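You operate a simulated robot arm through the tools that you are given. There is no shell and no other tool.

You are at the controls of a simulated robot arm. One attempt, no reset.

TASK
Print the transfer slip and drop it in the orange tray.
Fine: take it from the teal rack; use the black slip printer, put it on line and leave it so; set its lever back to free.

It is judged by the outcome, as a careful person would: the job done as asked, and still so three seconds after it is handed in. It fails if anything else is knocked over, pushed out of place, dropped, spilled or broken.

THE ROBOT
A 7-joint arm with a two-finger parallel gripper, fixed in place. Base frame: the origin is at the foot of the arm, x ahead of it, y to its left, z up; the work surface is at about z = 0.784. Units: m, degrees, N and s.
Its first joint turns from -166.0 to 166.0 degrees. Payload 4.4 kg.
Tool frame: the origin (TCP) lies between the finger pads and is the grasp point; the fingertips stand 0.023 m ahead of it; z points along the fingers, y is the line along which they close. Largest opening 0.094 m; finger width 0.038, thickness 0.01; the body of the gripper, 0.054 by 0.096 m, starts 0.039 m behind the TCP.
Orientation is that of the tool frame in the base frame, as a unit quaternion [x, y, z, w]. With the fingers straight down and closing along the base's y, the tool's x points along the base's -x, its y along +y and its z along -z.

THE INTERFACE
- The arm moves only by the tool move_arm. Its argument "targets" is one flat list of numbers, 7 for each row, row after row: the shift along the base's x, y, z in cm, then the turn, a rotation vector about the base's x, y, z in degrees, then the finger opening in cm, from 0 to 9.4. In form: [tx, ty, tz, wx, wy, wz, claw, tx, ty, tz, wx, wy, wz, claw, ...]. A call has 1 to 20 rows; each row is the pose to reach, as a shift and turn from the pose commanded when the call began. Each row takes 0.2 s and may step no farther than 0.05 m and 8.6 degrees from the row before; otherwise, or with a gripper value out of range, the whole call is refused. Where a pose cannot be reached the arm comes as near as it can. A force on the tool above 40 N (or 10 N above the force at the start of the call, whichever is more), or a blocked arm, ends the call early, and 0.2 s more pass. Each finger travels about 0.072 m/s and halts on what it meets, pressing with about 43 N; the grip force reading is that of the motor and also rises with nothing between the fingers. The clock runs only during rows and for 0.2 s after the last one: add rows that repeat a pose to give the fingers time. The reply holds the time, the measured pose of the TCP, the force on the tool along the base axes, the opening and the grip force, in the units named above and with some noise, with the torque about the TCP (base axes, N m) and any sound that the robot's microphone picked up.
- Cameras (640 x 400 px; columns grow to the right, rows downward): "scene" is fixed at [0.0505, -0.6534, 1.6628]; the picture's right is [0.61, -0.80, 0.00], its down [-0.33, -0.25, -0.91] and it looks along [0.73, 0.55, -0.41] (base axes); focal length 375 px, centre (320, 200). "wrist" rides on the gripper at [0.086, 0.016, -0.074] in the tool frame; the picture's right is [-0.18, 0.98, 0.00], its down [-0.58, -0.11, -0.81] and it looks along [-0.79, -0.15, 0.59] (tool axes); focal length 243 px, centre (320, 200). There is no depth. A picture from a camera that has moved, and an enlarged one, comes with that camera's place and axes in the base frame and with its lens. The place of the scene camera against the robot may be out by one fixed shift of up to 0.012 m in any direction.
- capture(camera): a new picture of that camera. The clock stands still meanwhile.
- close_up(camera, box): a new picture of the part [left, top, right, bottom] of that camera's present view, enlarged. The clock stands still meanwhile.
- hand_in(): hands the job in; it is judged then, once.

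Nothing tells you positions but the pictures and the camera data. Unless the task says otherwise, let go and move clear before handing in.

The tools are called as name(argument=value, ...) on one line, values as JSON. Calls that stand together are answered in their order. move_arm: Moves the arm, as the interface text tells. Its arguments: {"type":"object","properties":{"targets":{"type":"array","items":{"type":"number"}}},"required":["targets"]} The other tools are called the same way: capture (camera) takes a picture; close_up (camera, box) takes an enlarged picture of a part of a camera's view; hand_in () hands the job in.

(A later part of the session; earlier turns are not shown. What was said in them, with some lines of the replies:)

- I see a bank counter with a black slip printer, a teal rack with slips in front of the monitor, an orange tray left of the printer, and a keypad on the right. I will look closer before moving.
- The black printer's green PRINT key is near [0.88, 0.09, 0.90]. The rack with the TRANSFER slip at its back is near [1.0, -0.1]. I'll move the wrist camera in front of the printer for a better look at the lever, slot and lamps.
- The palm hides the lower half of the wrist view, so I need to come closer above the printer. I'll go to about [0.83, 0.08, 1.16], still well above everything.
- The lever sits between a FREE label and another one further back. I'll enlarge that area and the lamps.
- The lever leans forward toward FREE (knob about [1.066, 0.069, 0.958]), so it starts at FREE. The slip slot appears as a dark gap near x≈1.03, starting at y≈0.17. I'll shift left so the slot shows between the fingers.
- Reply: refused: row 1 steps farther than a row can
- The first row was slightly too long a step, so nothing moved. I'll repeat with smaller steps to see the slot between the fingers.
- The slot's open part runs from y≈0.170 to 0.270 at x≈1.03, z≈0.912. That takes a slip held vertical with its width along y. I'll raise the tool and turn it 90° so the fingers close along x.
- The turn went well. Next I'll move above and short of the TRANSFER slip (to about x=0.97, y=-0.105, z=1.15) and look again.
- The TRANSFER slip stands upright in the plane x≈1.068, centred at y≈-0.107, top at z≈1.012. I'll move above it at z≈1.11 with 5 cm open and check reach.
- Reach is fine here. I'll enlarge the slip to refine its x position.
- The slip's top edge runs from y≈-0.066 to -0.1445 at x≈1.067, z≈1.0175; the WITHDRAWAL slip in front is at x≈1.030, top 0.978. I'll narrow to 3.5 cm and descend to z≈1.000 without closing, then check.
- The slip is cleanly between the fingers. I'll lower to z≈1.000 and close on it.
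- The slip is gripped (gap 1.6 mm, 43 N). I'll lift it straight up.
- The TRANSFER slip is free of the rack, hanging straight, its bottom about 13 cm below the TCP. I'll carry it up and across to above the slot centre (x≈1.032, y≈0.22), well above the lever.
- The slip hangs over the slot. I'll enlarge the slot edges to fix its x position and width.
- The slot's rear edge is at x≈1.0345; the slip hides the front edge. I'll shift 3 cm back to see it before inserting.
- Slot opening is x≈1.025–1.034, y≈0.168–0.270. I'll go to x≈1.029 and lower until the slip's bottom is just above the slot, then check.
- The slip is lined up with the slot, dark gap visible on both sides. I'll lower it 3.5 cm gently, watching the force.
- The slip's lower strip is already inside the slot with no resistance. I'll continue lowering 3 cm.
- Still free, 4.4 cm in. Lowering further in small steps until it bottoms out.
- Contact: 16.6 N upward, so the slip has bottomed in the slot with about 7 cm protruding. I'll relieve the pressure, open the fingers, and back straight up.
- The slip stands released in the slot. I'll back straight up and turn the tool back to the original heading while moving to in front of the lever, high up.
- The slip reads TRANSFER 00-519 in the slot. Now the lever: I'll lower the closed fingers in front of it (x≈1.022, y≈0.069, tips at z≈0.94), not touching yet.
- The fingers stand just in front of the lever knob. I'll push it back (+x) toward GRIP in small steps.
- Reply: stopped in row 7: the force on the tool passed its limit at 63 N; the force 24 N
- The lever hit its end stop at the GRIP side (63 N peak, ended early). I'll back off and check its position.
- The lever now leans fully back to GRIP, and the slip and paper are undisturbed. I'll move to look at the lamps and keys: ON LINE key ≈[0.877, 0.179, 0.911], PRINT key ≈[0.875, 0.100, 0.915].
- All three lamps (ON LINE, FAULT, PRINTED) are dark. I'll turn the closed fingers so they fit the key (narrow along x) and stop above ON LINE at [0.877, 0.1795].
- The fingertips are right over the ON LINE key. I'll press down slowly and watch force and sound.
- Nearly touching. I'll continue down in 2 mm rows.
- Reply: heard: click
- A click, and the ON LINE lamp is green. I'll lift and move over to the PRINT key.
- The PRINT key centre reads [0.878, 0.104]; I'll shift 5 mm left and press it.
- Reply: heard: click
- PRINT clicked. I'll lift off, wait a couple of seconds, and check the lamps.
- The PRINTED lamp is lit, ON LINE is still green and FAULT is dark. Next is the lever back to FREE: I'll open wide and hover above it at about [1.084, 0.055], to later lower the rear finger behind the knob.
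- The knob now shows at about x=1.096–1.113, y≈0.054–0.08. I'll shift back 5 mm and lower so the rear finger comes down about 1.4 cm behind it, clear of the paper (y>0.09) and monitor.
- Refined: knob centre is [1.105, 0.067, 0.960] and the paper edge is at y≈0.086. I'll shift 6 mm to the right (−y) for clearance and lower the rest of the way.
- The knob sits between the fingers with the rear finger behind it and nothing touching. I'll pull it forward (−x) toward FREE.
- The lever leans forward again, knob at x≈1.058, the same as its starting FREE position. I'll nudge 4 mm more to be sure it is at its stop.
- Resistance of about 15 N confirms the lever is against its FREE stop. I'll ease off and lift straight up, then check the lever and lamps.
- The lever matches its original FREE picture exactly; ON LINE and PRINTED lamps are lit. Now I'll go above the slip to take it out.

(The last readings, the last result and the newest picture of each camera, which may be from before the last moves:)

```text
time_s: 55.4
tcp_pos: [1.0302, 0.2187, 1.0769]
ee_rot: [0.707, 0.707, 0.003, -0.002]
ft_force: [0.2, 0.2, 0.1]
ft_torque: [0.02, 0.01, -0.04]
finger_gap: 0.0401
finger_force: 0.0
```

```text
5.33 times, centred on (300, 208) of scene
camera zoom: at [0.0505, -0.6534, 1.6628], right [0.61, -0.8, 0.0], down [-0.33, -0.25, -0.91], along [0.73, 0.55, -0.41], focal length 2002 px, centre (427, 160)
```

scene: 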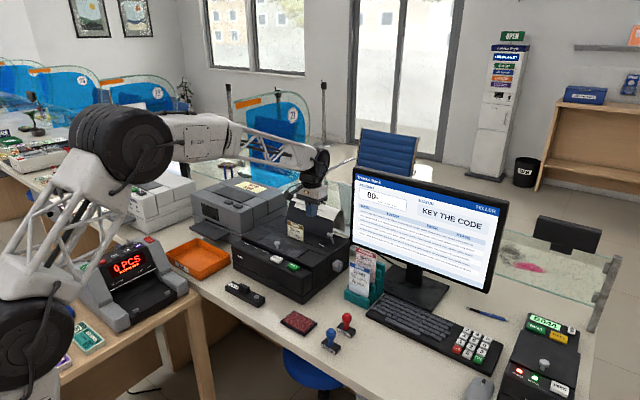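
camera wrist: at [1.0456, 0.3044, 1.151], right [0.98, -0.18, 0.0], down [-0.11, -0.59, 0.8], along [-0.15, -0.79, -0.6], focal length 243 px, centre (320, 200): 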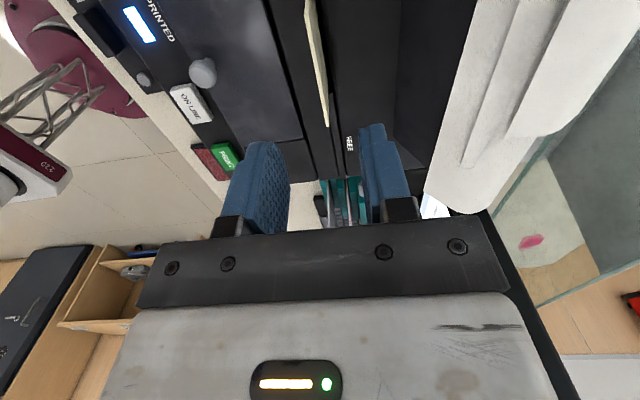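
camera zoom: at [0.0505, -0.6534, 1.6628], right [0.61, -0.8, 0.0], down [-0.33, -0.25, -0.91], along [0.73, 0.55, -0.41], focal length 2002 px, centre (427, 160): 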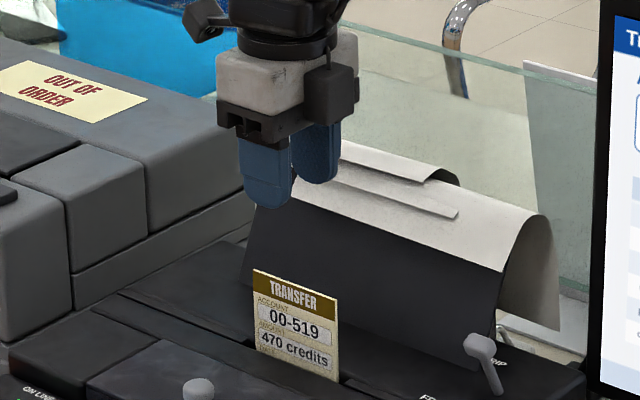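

The slip stands upright at x≈1.028, y 0.18–0.257. I'll lower the open fingers over it to z≈0.963 and close.

move_arm(targets=[-0.1, 0, -3, 0, 0, 0, 4, -0.1, 0, -6, 0, 0, 0, 4, -0.1, 0, -9, 0, 0, 0, 4, -0.1, 0, -11.4, 0, 0, 0, 4, -0.1, 0, -11.4, 0, 0, 0, 3, -0.1, 0, -11.4, 0, 0, 0, 1.5, -0.1, 0, -11.4, 0, 0, 0, 0, -0.1, 0, -11.4, 0, 0, 0, 0, -0.1, 0, -11.4, 0, 0, 0, 0])

close_up(camera="scene", box=[260, 170, 340, 245])

capture(camera="wrist")

```text
time_s: 57.4
tcp_pos: [1.0302, 0.2182, 0.9608]
ee_rot: [0.707, 0.707, 0.002, -0.002]
ft_force: [0.8, -0.5, 0.9]
ft_torque: [0.0, 0.02, -0.01]
finger_gap: 0.0014
finger_force: 42.7
```

```text
5.33 times, centred on (300, 208) of scene
camera zoom: at [0.0505, -0.6534, 1.6628], right [0.61, -0.8, 0.0], down [-0.33, -0.25, -0.91], along [0.73, 0.55, -0.41], focal length 2002 px, centre (427, 160)
```

zoom: 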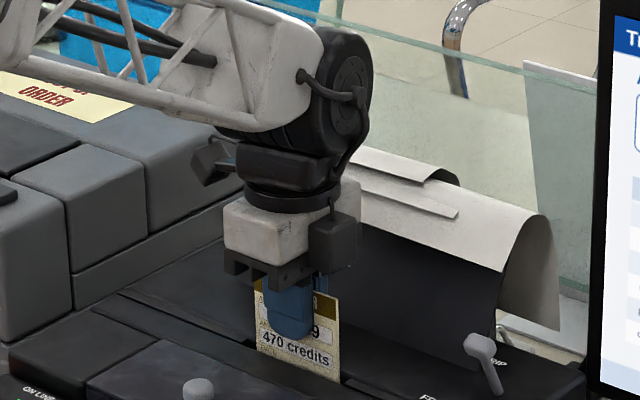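

```text
taken
camera wrist: at [1.0457, 0.304, 1.0357], right [0.98, -0.18, 0.0], down [-0.11, -0.59, 0.8], along [-0.15, -0.79, -0.6], focal length 243 px, centre (320, 200)
```

wrist: 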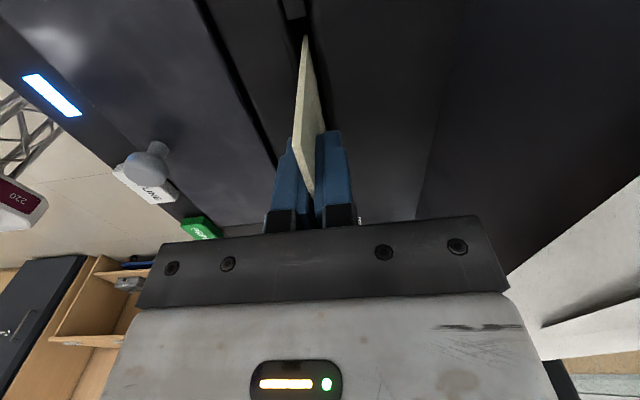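

The slip is gripped again (gap 1.4 mm). I'll lift it straight out of the slot slowly.

move_arm(targets=[0, 0, 1, 0, 0, 0, 0, 0, 0, 2.2, 0, 0, 0, 0, 0, 0, 3.7, 0, 0, 0, 0, 0, 0, 5.2, 0, 0, 0, 0, 0, 0, 6.7, 0, 0, 0, 0, 0, 0, 8.2, 0, 0, 0, 0, 0, 0, 10, 0, 0, 0, 0, 0, 0, 12, 0, 0, 0, 0, 0, 0, 14.5, 0, 0, 0, 0, 0, 0, 17, 0, 0, 0, 0, 0, 0, 19, 0, 0, 0, 0, 0, 0, 19, 0, 0, 0, 0])

capture(camera="scene")

close_up(camera="scene", box=[240, 140, 370, 250])

close_up(camera="scene", box=[150, 210, 270, 310])

```text
time_s: 60.0
tcp_pos: [1.0278, 0.217, 1.1522]
ee_rot: [0.707, 0.707, 0.002, -0.002]
ft_force: [-0.1, -0.3, 0.5]
ft_torque: [0.0, -0.03, 0.0]
finger_gap: 0.0018
finger_force: 43.0
```

```text
taken
```

scene: 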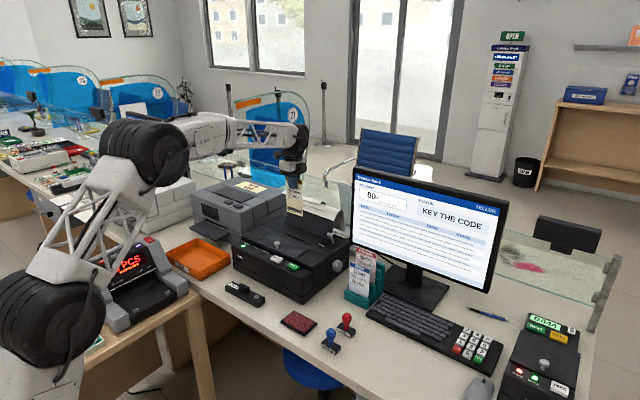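

```text
3.64 times, centred on (305, 195) of scene
camera zoom: at [0.0505, -0.6534, 1.6628], right [0.61, -0.8, 0.0], down [-0.33, -0.25, -0.91], along [0.73, 0.55, -0.41], focal length 1365 px, centre (374, 218)
```

zoom: 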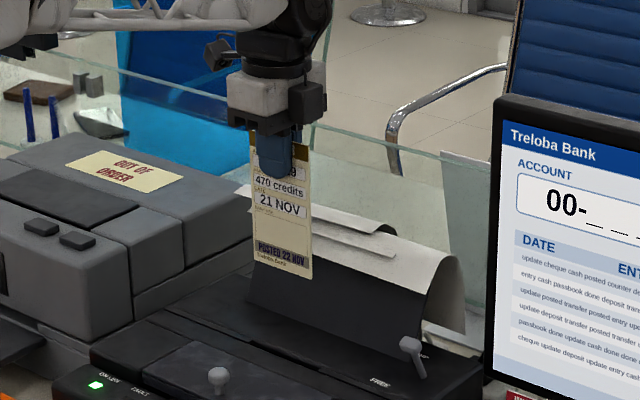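

```text
4.00 times, centred on (210, 260) of scene
camera zoom: at [0.0505, -0.6534, 1.6628], right [0.61, -0.8, 0.0], down [-0.33, -0.25, -0.91], along [0.73, 0.55, -0.41], focal length 1502 px, centre (760, -40)
```

zoom: 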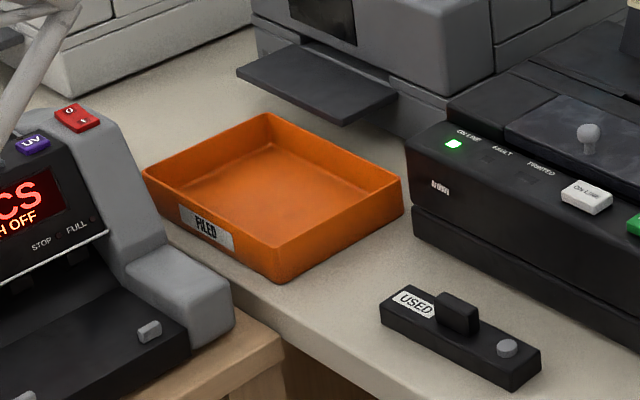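

The slip is out and now carries the print "POSTED 22 NOV". The orange FILED tray is at about x 0.74–0.886, y 0.45–0.68, rim z≈0.814. I'll carry the slip back over the front of the counter, high up, turning so its face is along y, and look at the tray.

move_arm(targets=[-2, 0, 2, 0, 0, 0, 0, -6, 0, 4, 0, 0, 5, 0, -10, 0, 6, 0, 0, 12, 0, -14, 0, 6.7, 0, 0, 20, 0, -18, 1, 6.7, 0, 0, 28, 0, -21.5, 3, 6.7, 0, 0, 36, 0, -24, 6, 6.7, 0, 0, 44, 0, -26.5, 9, 6.7, 0, 0, 52, 0, -29, 12, 6.7, 0, 0, 60, 0, -31, 15, 6.7, 0, 0, 68, 0, -33, 18, 6.7, 0, 0, 76, 0, -34.8, 20.5, 6.7, 0, 0, 84, 0, -34.8, 23.1, 6.7, 0, 0, 90, 0, -34.8, 23.1, 6.7, 0, 0, 90, 0])

capture(camera="wrist")

capture(camera="scene")

```text
time_s: 63.0
tcp_pos: [0.6826, 0.4492, 1.2196]
ee_rot: [-0.001, 1.0, 0.0, -0.002]
ft_force: [0.4, 0.9, 0.1]
ft_torque: [-0.01, -0.02, 0.03]
finger_gap: 0.0012
finger_force: 43.2
```

```text
taken
camera wrist: at [0.5951, 0.4657, 1.2932], right [0.18, 0.98, 0.0], down [0.59, -0.11, 0.8], along [0.79, -0.15, -0.6], focal length 243 px, centre (320, 200)
```

wrist: 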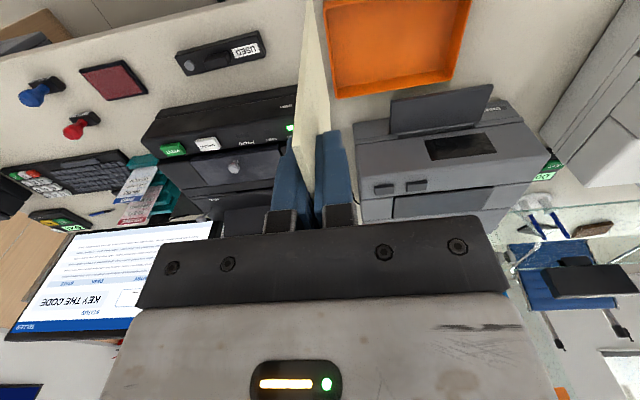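

```text
taken
```

scene: 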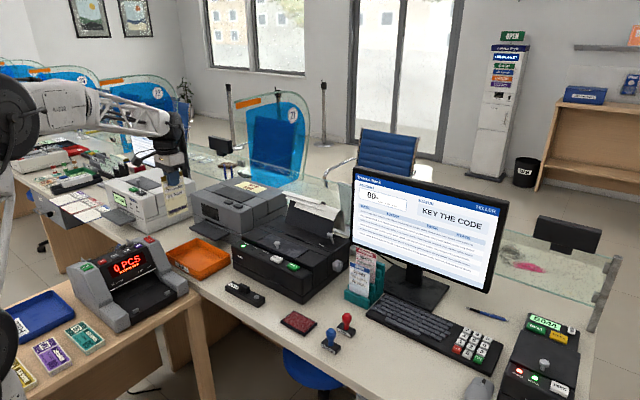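

The tray reads centre ≈[0.812, 0.568], about 15 × 24 cm. I'll tilt the tool 40° so the slip leans with its bottom toward +y, hovering above the tray, so that it will lie down lengthwise inside.

move_arm(targets=[2.5, 1, 0, 8, 0, 0, 0, 5, 2, 0, 16, 0, 0, 0, 7.5, 3, -1, 24, 0, 0, 0, 10, 4, -3, 32, 0, 0, 0, 13, 5, -6, 40, 0, 0, 0, 13, 6.5, -9, 40, 0, 0, 0, 13, 6.5, -9, 40, 0, 0, 0])

capture(camera="scene")

capture(camera="wrist")

close_up(camera="scene", box=[110, 140, 260, 290])

```text
time_s: 64.6
tcp_pos: [0.8146, 0.516, 1.1306]
ee_rot: [-0.001, 0.94, 0.342, -0.002]
ft_force: [-0.1, 0.3, 0.6]
ft_torque: [0.01, -0.01, -0.02]
finger_gap: 0.0016
finger_force: 42.9
```

```text
taken
```

scene: 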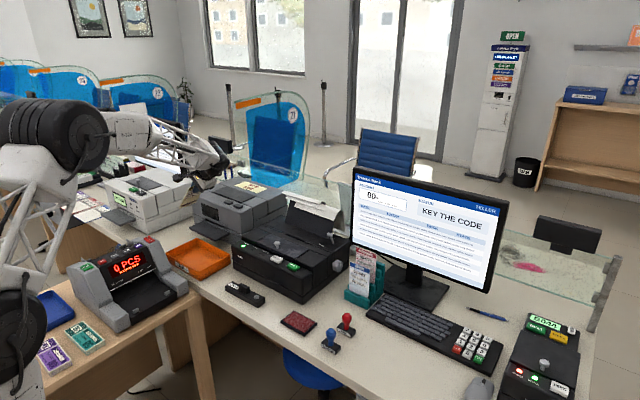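

```text
taken
camera wrist: at [0.7263, 0.4794, 1.197], right [0.18, 0.75, 0.63], down [0.59, -0.6, 0.54], along [0.79, 0.27, -0.55], focal length 243 px, centre (320, 200)
```

wrist: 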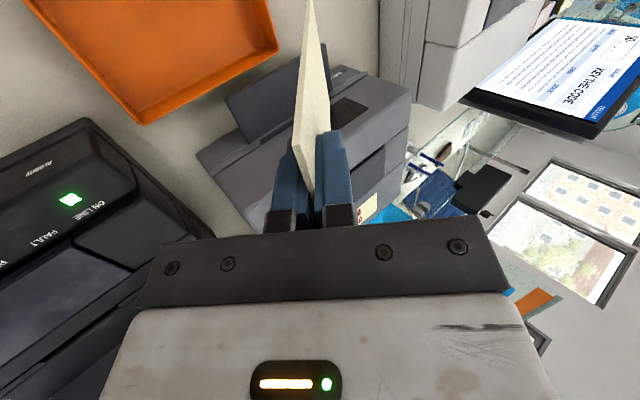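

```text
2.67 times, centred on (185, 215) of scene
camera zoom: at [0.0505, -0.6534, 1.6628], right [0.61, -0.8, 0.0], down [-0.33, -0.25, -0.91], along [0.73, 0.55, -0.41], focal length 1001 px, centre (680, 160)
```

zoom: 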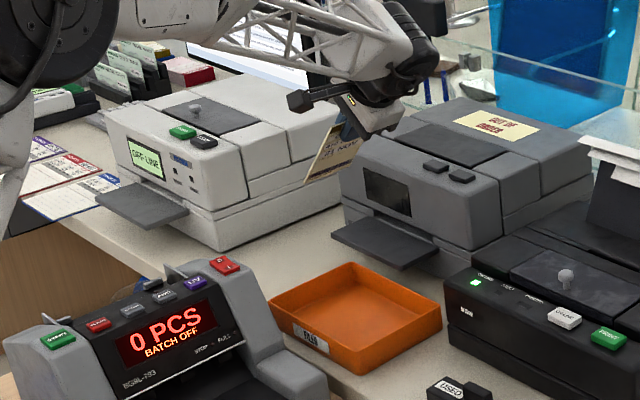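

The slip now leans with its lower edge toward +y; the tray measures y 0.449–0.678, far rim x≈0.88. I'll lower toward the tray, stopping with the slip's lower edge still about 6 cm above the floor, to check.

move_arm(targets=[-0.1, 1, -4, 0, 0, 0, 0, -0.2, 2, -8, 0, 0, 0, 0, -0.3, 3, -12, 0, 0, 0, 0, -0.4, 3.4, -15, 0, 0, 0, 0, -0.4, 3.4, -17, 0, 0, 0, 0, -0.4, 3.4, -17, 0, 0, 0, 0])

capture(camera="wrist")

close_up(camera="scene", box=[110, 140, 260, 290])

```text
time_s: 66.0
tcp_pos: [0.8084, 0.5488, 0.9594]
ee_rot: [0.0, 0.94, 0.342, -0.003]
ft_force: [0.3, -0.5, 0.5]
ft_torque: [-0.02, 0.01, 0.03]
finger_gap: 0.0017
finger_force: 43.2
```

```text
taken
camera wrist: at [0.7214, 0.5127, 1.0257], right [0.18, 0.75, 0.63], down [0.59, -0.6, 0.55], along [0.79, 0.27, -0.55], focal length 243 px, centre (320, 200)
```

wrist: 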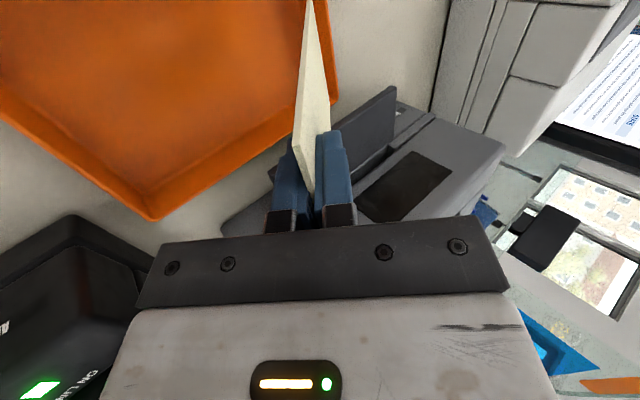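

```text
2.67 times, centred on (185, 215) of scene
camera zoom: at [0.0505, -0.6534, 1.6628], right [0.61, -0.8, 0.0], down [-0.33, -0.25, -0.91], along [0.73, 0.55, -0.41], focal length 1001 px, centre (680, 160)
```

zoom: 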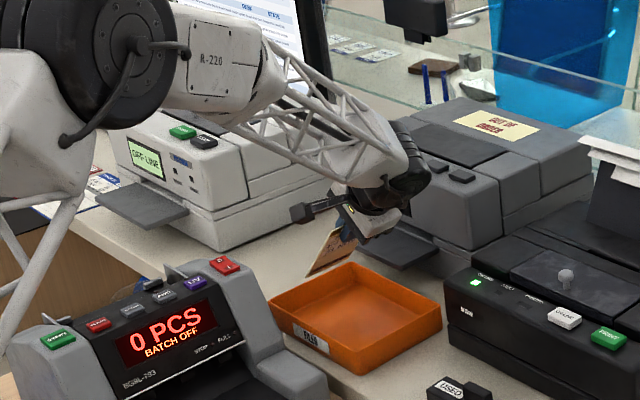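

The slip's lower edge will land inside the tray near its +y end. I'll lower it gently until it is just at the tray floor.

move_arm(targets=[0, -0.2, -2, 0, 0, 0, 0, 0, -0.2, -4, 0, 0, 0, 0, 0, -0.2, -5, 0, 0, 0, 0, 0, -0.2, -5.5, 0, 0, 0, 0, 0, -0.2, -5.9, 0, 0, 0, 0])

capture(camera="wrist")

close_up(camera="scene", box=[150, 200, 260, 290])

```text
time_s: 67.2
tcp_pos: [0.8076, 0.5479, 0.9002]
ee_rot: [-0.001, 0.94, 0.342, -0.003]
ft_force: [0.2, 1.1, -0.1]
ft_torque: [-0.02, 0.01, -0.02]
finger_gap: 0.0015
finger_force: 43.2
```

```text
taken
camera wrist: at [0.7213, 0.5112, 0.9678], right [0.18, 0.75, 0.63], down [0.59, -0.6, 0.55], along [0.79, 0.27, -0.55], focal length 243 px, centre (320, 200)
```

wrist: 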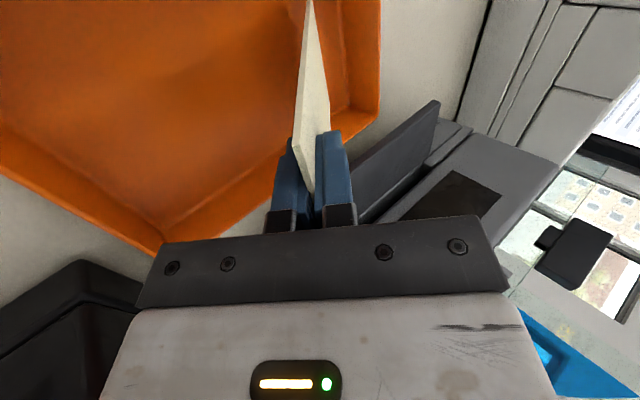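

```text
4.44 times, centred on (205, 245) of scene
camera zoom: at [0.0505, -0.6534, 1.6628], right [0.61, -0.8, 0.0], down [-0.33, -0.25, -0.91], along [0.73, 0.55, -0.41], focal length 1668 px, centre (831, 0)
```

zoom: 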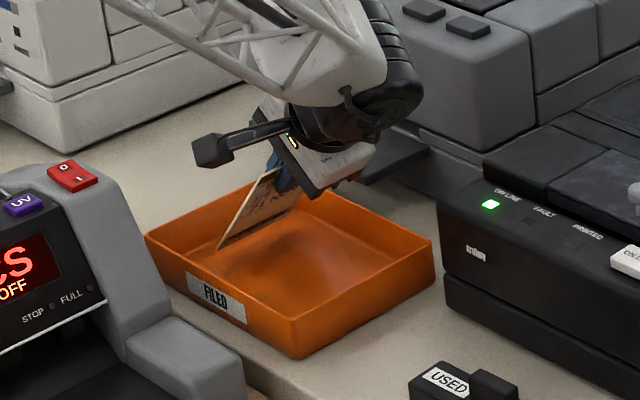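

The slip's lower edge is just over the tray floor, inside the walls. I'll make it a bit steeper (30° from vertical) about its lower edge so it slides off the fingers cleanly, and then touch down.

move_arm(targets=[0, 1.2, 0.9, -5, 0, 0, 0, 0, 2.3, 1.2, -10, 0, 0, 0, 0, 2.3, 0.9, -10, 0, 0, 0, 0, 2.3, 0.6, -10, 0, 0, 0])

close_up(camera="scene", box=[150, 200, 260, 290])

capture(camera="wrist")

```text
time_s: 68.2
tcp_pos: [0.8073, 0.5694, 0.9061]
ee_rot: [-0.001, 0.966, 0.259, -0.002]
ft_force: [0.4, 0.7, -0.5]
ft_torque: [-0.02, 0.0, 0.03]
finger_gap: 0.0014
finger_force: 43.7
```

```text
4.44 times, centred on (205, 245) of scene
camera zoom: at [0.0505, -0.6534, 1.6628], right [0.61, -0.8, 0.0], down [-0.33, -0.25, -0.91], along [0.73, 0.55, -0.41], focal length 1668 px, centre (831, 0)
```

zoom: 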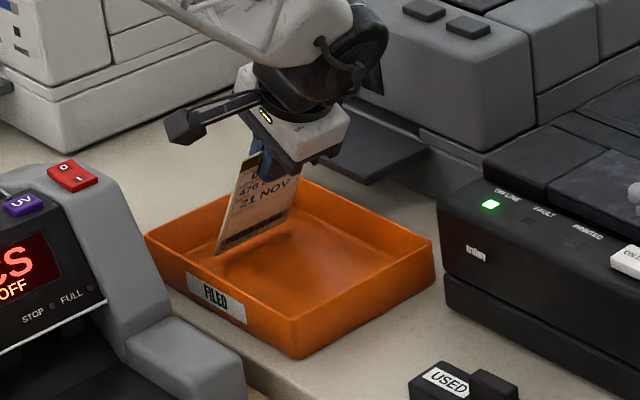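

```text
taken
camera wrist: at [0.7206, 0.5461, 0.9786], right [0.18, 0.85, 0.49], down [0.59, -0.49, 0.64], along [0.79, 0.17, -0.59], focal length 243 px, centre (320, 200)
```

wrist: 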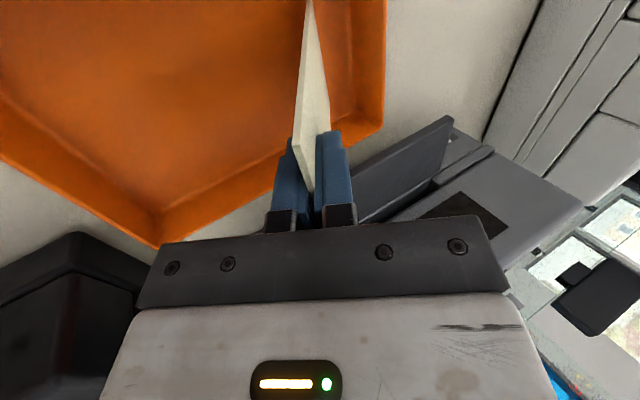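

move_arm(targets=[0, 0, -0.3, 0, 0, 0, 0, 0, 0, -0.6, 0, 0, 0, 0])

close_up(camera="scene", box=[150, 200, 260, 290])

```text
time_s: 68.8
tcp_pos: [0.8068, 0.5703, 0.9003]
ee_rot: [-0.001, 0.966, 0.259, -0.003]
ft_force: [-0.5, -0.7, -0.5]
ft_torque: [0.01, 0.0, 0.02]
finger_gap: 0.0013
finger_force: 43.3
```

```text
4.44 times, centred on (205, 245) of scene
camera zoom: at [0.0505, -0.6534, 1.6628], right [0.61, -0.8, 0.0], down [-0.33, -0.25, -0.91], along [0.73, 0.55, -0.41], focal length 1668 px, centre (831, 0)
```

zoom: 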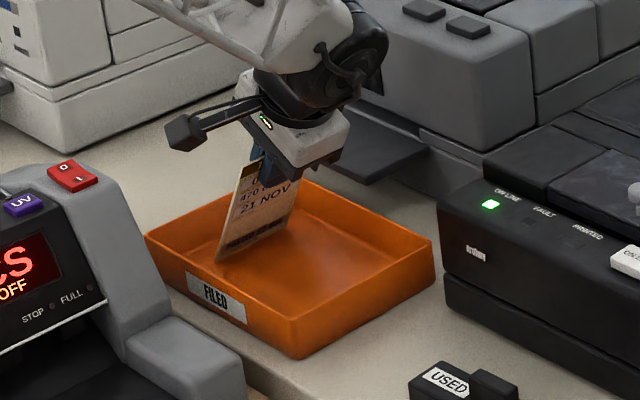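

move_arm(targets=[0, 0, -0.25, 0, 0, 0, 0, 0, 0, -0.5, 0, 0, 0, 0])

close_up(camera="scene", box=[160, 210, 250, 280])

```text
time_s: 69.4
tcp_pos: [0.808, 0.5692, 0.8968]
ee_rot: [0.0, 0.966, 0.26, -0.002]
ft_force: [-0.9, -6.3, 18.5]
ft_torque: [0.6, 0.18, 0.05]
finger_gap: 0.0016
finger_force: 42.8
```

```text
5.71 times, centred on (205, 245) of scene
camera zoom: at [0.0505, -0.6534, 1.6628], right [0.61, -0.8, 0.0], down [-0.33, -0.25, -0.91], along [0.73, 0.55, -0.41], focal length 2145 px, centre (977, -57)
```

zoom: 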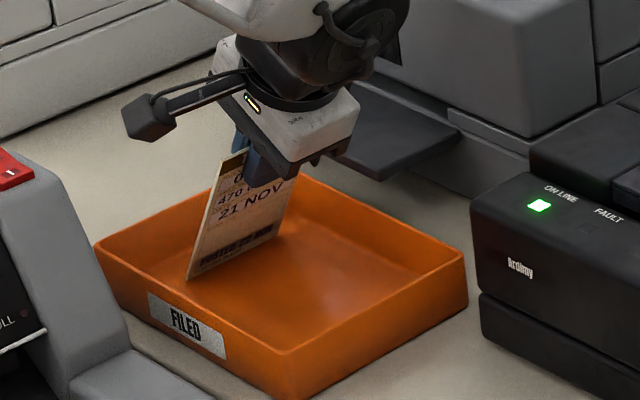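

Touchdown (18 N). I'll relieve the pressure, open the fingers by 3 cm, and then withdraw along the tool's own axis so the slip lies down in the tray.

move_arm(targets=[0, 0, 0.3, 0, 0, 0, 0, 0, 0, 0.3, 0, 0, 0, 1, 0, 0, 0.3, 0, 0, 0, 2, 0, 0, 0.3, 0, 0, 0, 3, 0, 0, 0.3, 0, 0, 0, 3])

close_up(camera="scene", box=[160, 210, 250, 280])

capture(camera="wrist")

```text
time_s: 70.6
tcp_pos: [0.8066, 0.5703, 0.8978]
ee_rot: [-0.002, 0.966, 0.259, -0.003]
ft_force: [-0.6, -0.8, -0.7]
ft_torque: [0.01, 0.02, 0.02]
finger_gap: 0.0302
finger_force: 0.0
```

```text
5.71 times, centred on (205, 245) of scene
camera zoom: at [0.0505, -0.6534, 1.6628], right [0.61, -0.8, 0.0], down [-0.33, -0.25, -0.91], along [0.73, 0.55, -0.41], focal length 2145 px, centre (977, -57)
```

zoom: 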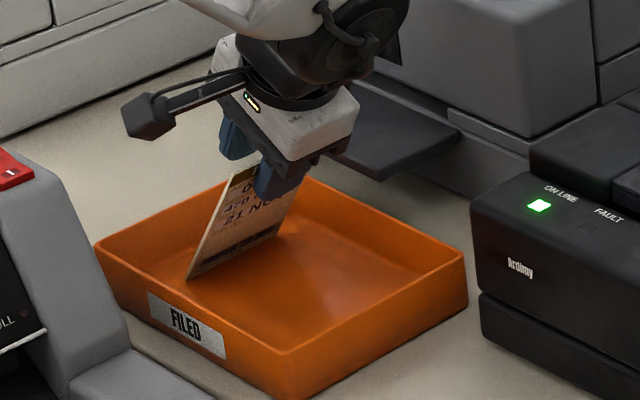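

```text
taken
camera wrist: at [0.7205, 0.546, 0.9705], right [0.18, 0.85, 0.49], down [0.59, -0.5, 0.64], along [0.79, 0.17, -0.59], focal length 243 px, centre (320, 200)
```

wrist: 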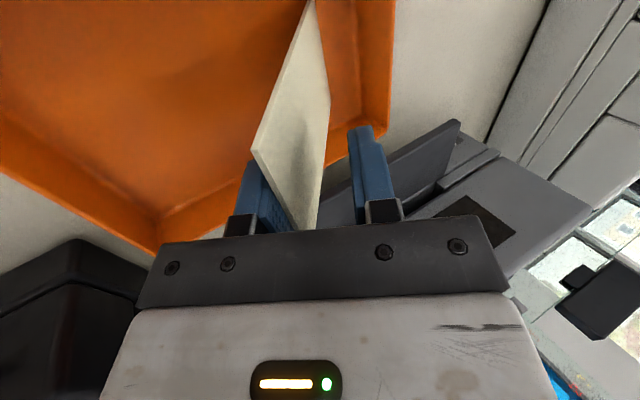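

The slip rests on the lower finger as planned. I'll withdraw upward along the tool axis slowly.

move_arm(targets=[0, -0.5, 0.9, 0, 0, 0, 3, 0, -1, 1.75, 0, 0, 0, 3, 0, -1.5, 2.6, 0, 0, 0, 3, 0, -2, 3.5, 0, 0, 0, 3])

close_up(camera="scene", box=[160, 210, 250, 280])

capture(camera="wrist")

```text
time_s: 71.6
tcp_pos: [0.8071, 0.5486, 0.9325]
ee_rot: [-0.001, 0.966, 0.258, -0.003]
ft_force: [-0.1, -0.1, -0.4]
ft_torque: [-0.01, 0.0, 0.0]
finger_gap: 0.03
finger_force: 0.1
```

```text
5.71 times, centred on (205, 245) of scene
camera zoom: at [0.0505, -0.6534, 1.6628], right [0.61, -0.8, 0.0], down [-0.33, -0.25, -0.91], along [0.73, 0.55, -0.41], focal length 2145 px, centre (977, -57)
```

zoom: 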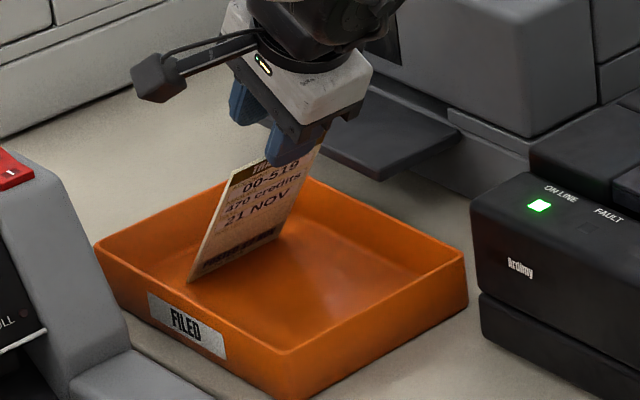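

```text
taken
camera wrist: at [0.7207, 0.5253, 1.0058], right [0.18, 0.85, 0.49], down [0.59, -0.5, 0.64], along [0.79, 0.17, -0.59], focal length 243 px, centre (320, 200)
```

wrist: 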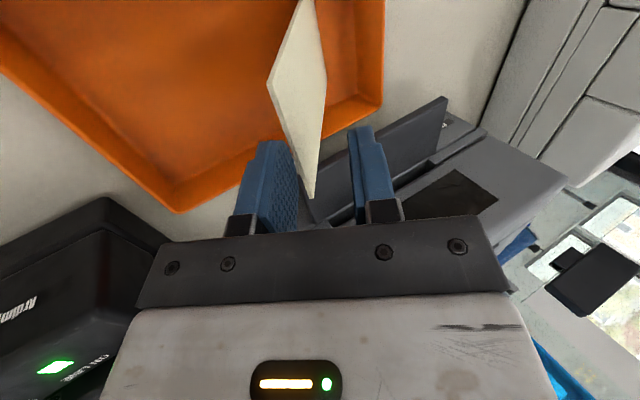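

The slip slides off without being dragged. I'll continue withdrawing so it falls flat into the tray.

move_arm(targets=[0, -0.8, 1.4, 0, 0, 0, 3, 0, -1.8, 3, 0, 0, 0, 3, 0, -3, 5.2, 0, 0, 0, 3, 0, -4.5, 7.8, 0, 0, 0, 3, 0, -6, 11, 0, 0, 0, 3, 0, -6, 14, 0, 0, 0, 3, 0, -6, 14, 0, 0, 0, 3])

close_up(camera="scene", box=[160, 210, 250, 280])

capture(camera="wrist")

capture(camera="scene")

```text
time_s: 73.2
tcp_pos: [0.8063, 0.4892, 1.0737]
ee_rot: [-0.001, 0.966, 0.259, -0.004]
ft_force: [0.5, 0.8, -0.5]
ft_torque: [0.02, 0.02, -0.01]
finger_gap: 0.0301
finger_force: 0.1
```

```text
5.71 times, centred on (205, 245) of scene
camera zoom: at [0.0505, -0.6534, 1.6628], right [0.61, -0.8, 0.0], down [-0.33, -0.25, -0.91], along [0.73, 0.55, -0.41], focal length 2145 px, centre (977, -57)
```

zoom: 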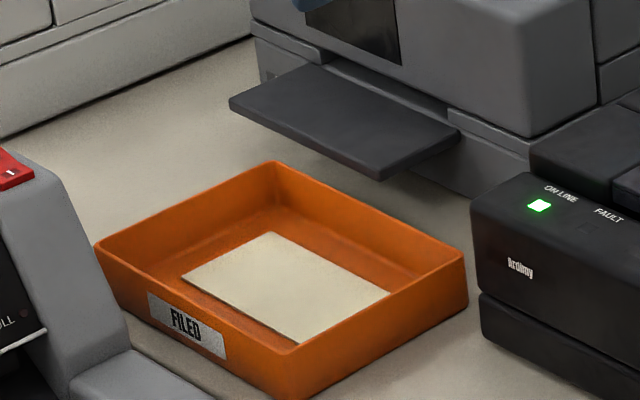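

```text
taken
camera wrist: at [0.7192, 0.4657, 1.1458], right [0.18, 0.85, 0.49], down [0.59, -0.5, 0.64], along [0.79, 0.17, -0.59], focal length 243 px, centre (320, 200)
```

wrist: 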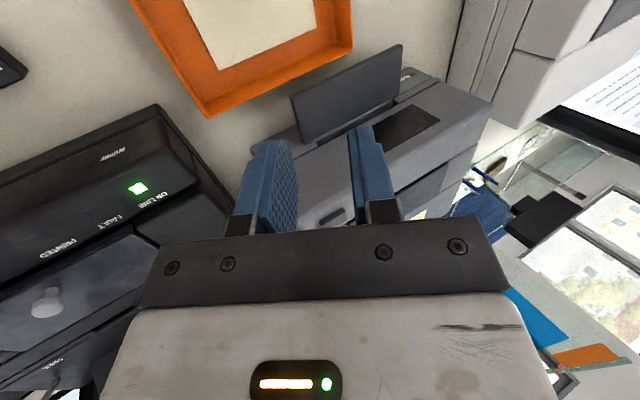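

```text
taken
```

scene: 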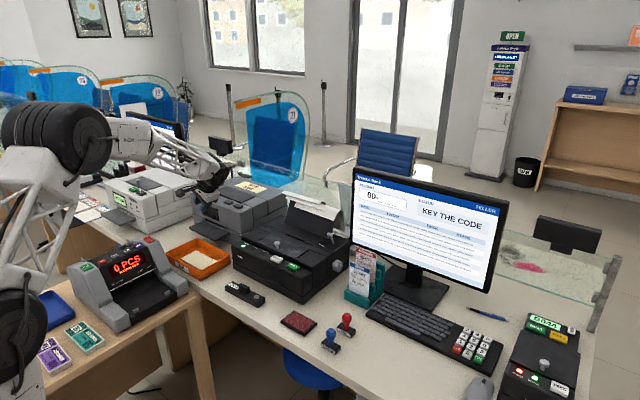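

The slip lies flat inside the orange tray and the tray has not moved. I'll raise the arm clear and do a last check of the printer.

move_arm(targets=[-2, -1, 4, 0, 0, 0, 3, -4, -2, 8, 0, 0, 0, 3, -6, -3, 12, 0, 0, 0, 3, -6, -3, 12, 0, 0, 0, 3])

close_up(camera="scene", box=[220, 180, 400, 320])

close_up(camera="scene", box=[300, 205, 360, 255])

close_up(camera="scene", box=[160, 210, 250, 280])

```text
time_s: 74.2
tcp_pos: [0.7461, 0.4597, 1.1931]
ee_rot: [-0.001, 0.966, 0.259, -0.003]
ft_force: [-0.6, 1.3, 0.3]
ft_torque: [0.0, 0.03, 0.0]
finger_gap: 0.03
finger_force: 0.0
```

```text
2.86 times, centred on (310, 250) of scene
camera zoom: at [0.0505, -0.6534, 1.6628], right [0.61, -0.8, 0.0], down [-0.33, -0.25, -0.91], along [0.73, 0.55, -0.41], focal length 1073 px, centre (349, 57)
```

zoom: 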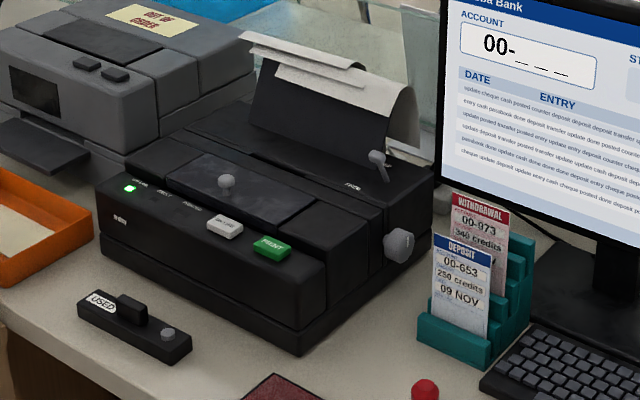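

```text
8.00 times, centred on (330, 230) of scene
camera zoom: at [0.0505, -0.6534, 1.6628], right [0.61, -0.8, 0.0], down [-0.33, -0.25, -0.91], along [0.73, 0.55, -0.41], focal length 3003 px, centre (240, -40)
```

zoom: 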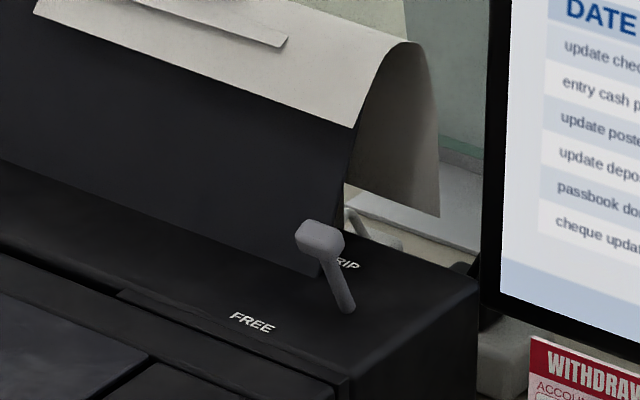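

```text
5.71 times, centred on (205, 245) of scene
camera zoom: at [0.0505, -0.6534, 1.6628], right [0.61, -0.8, 0.0], down [-0.33, -0.25, -0.91], along [0.73, 0.55, -0.41], focal length 2145 px, centre (977, -57)
```

zoom: 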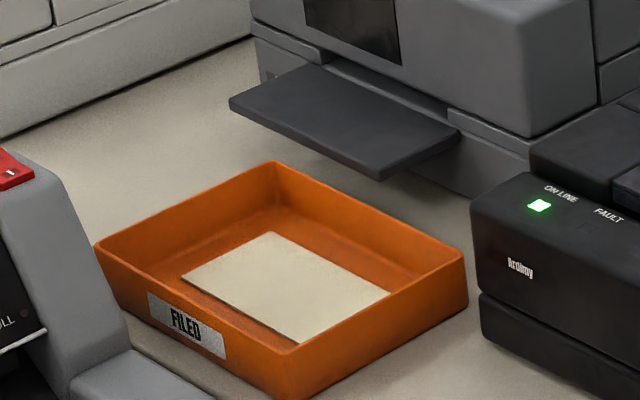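

The printed transfer slip lies in the orange tray, the printer is on line with a green lamp, the lever is at FREE, and the other slips and items are where they were. The arm is clear, so I hand the job in.

hand_in()

```text
The job is handed in.
```

The transfer slip is printed and lies flat in the orange tray. I handed the job in after a last camera check.

- **Slip:** I took TRANSFER 00-519 from the teal rack. After printing it read "POSTED 22 NOV". It landed face down in the tray.
- **Printer:** The black printer is on line (green lamp) and was left so. The fault lamp stayed dark.
- **Lever:** I moved it to GRIP for the printing. It is now back at FREE and matches its starting picture.
- **Surroundings:** The other two slips, the rack, the tray and the paper behind the printer look undisturbed. The lever push to GRIP peaked at 63 N and stopped that move early, with no visible effect.

The monitor still shows "KEY THE CODE". I left the keypad alone, since you did not ask for a code and the slip printed without one.
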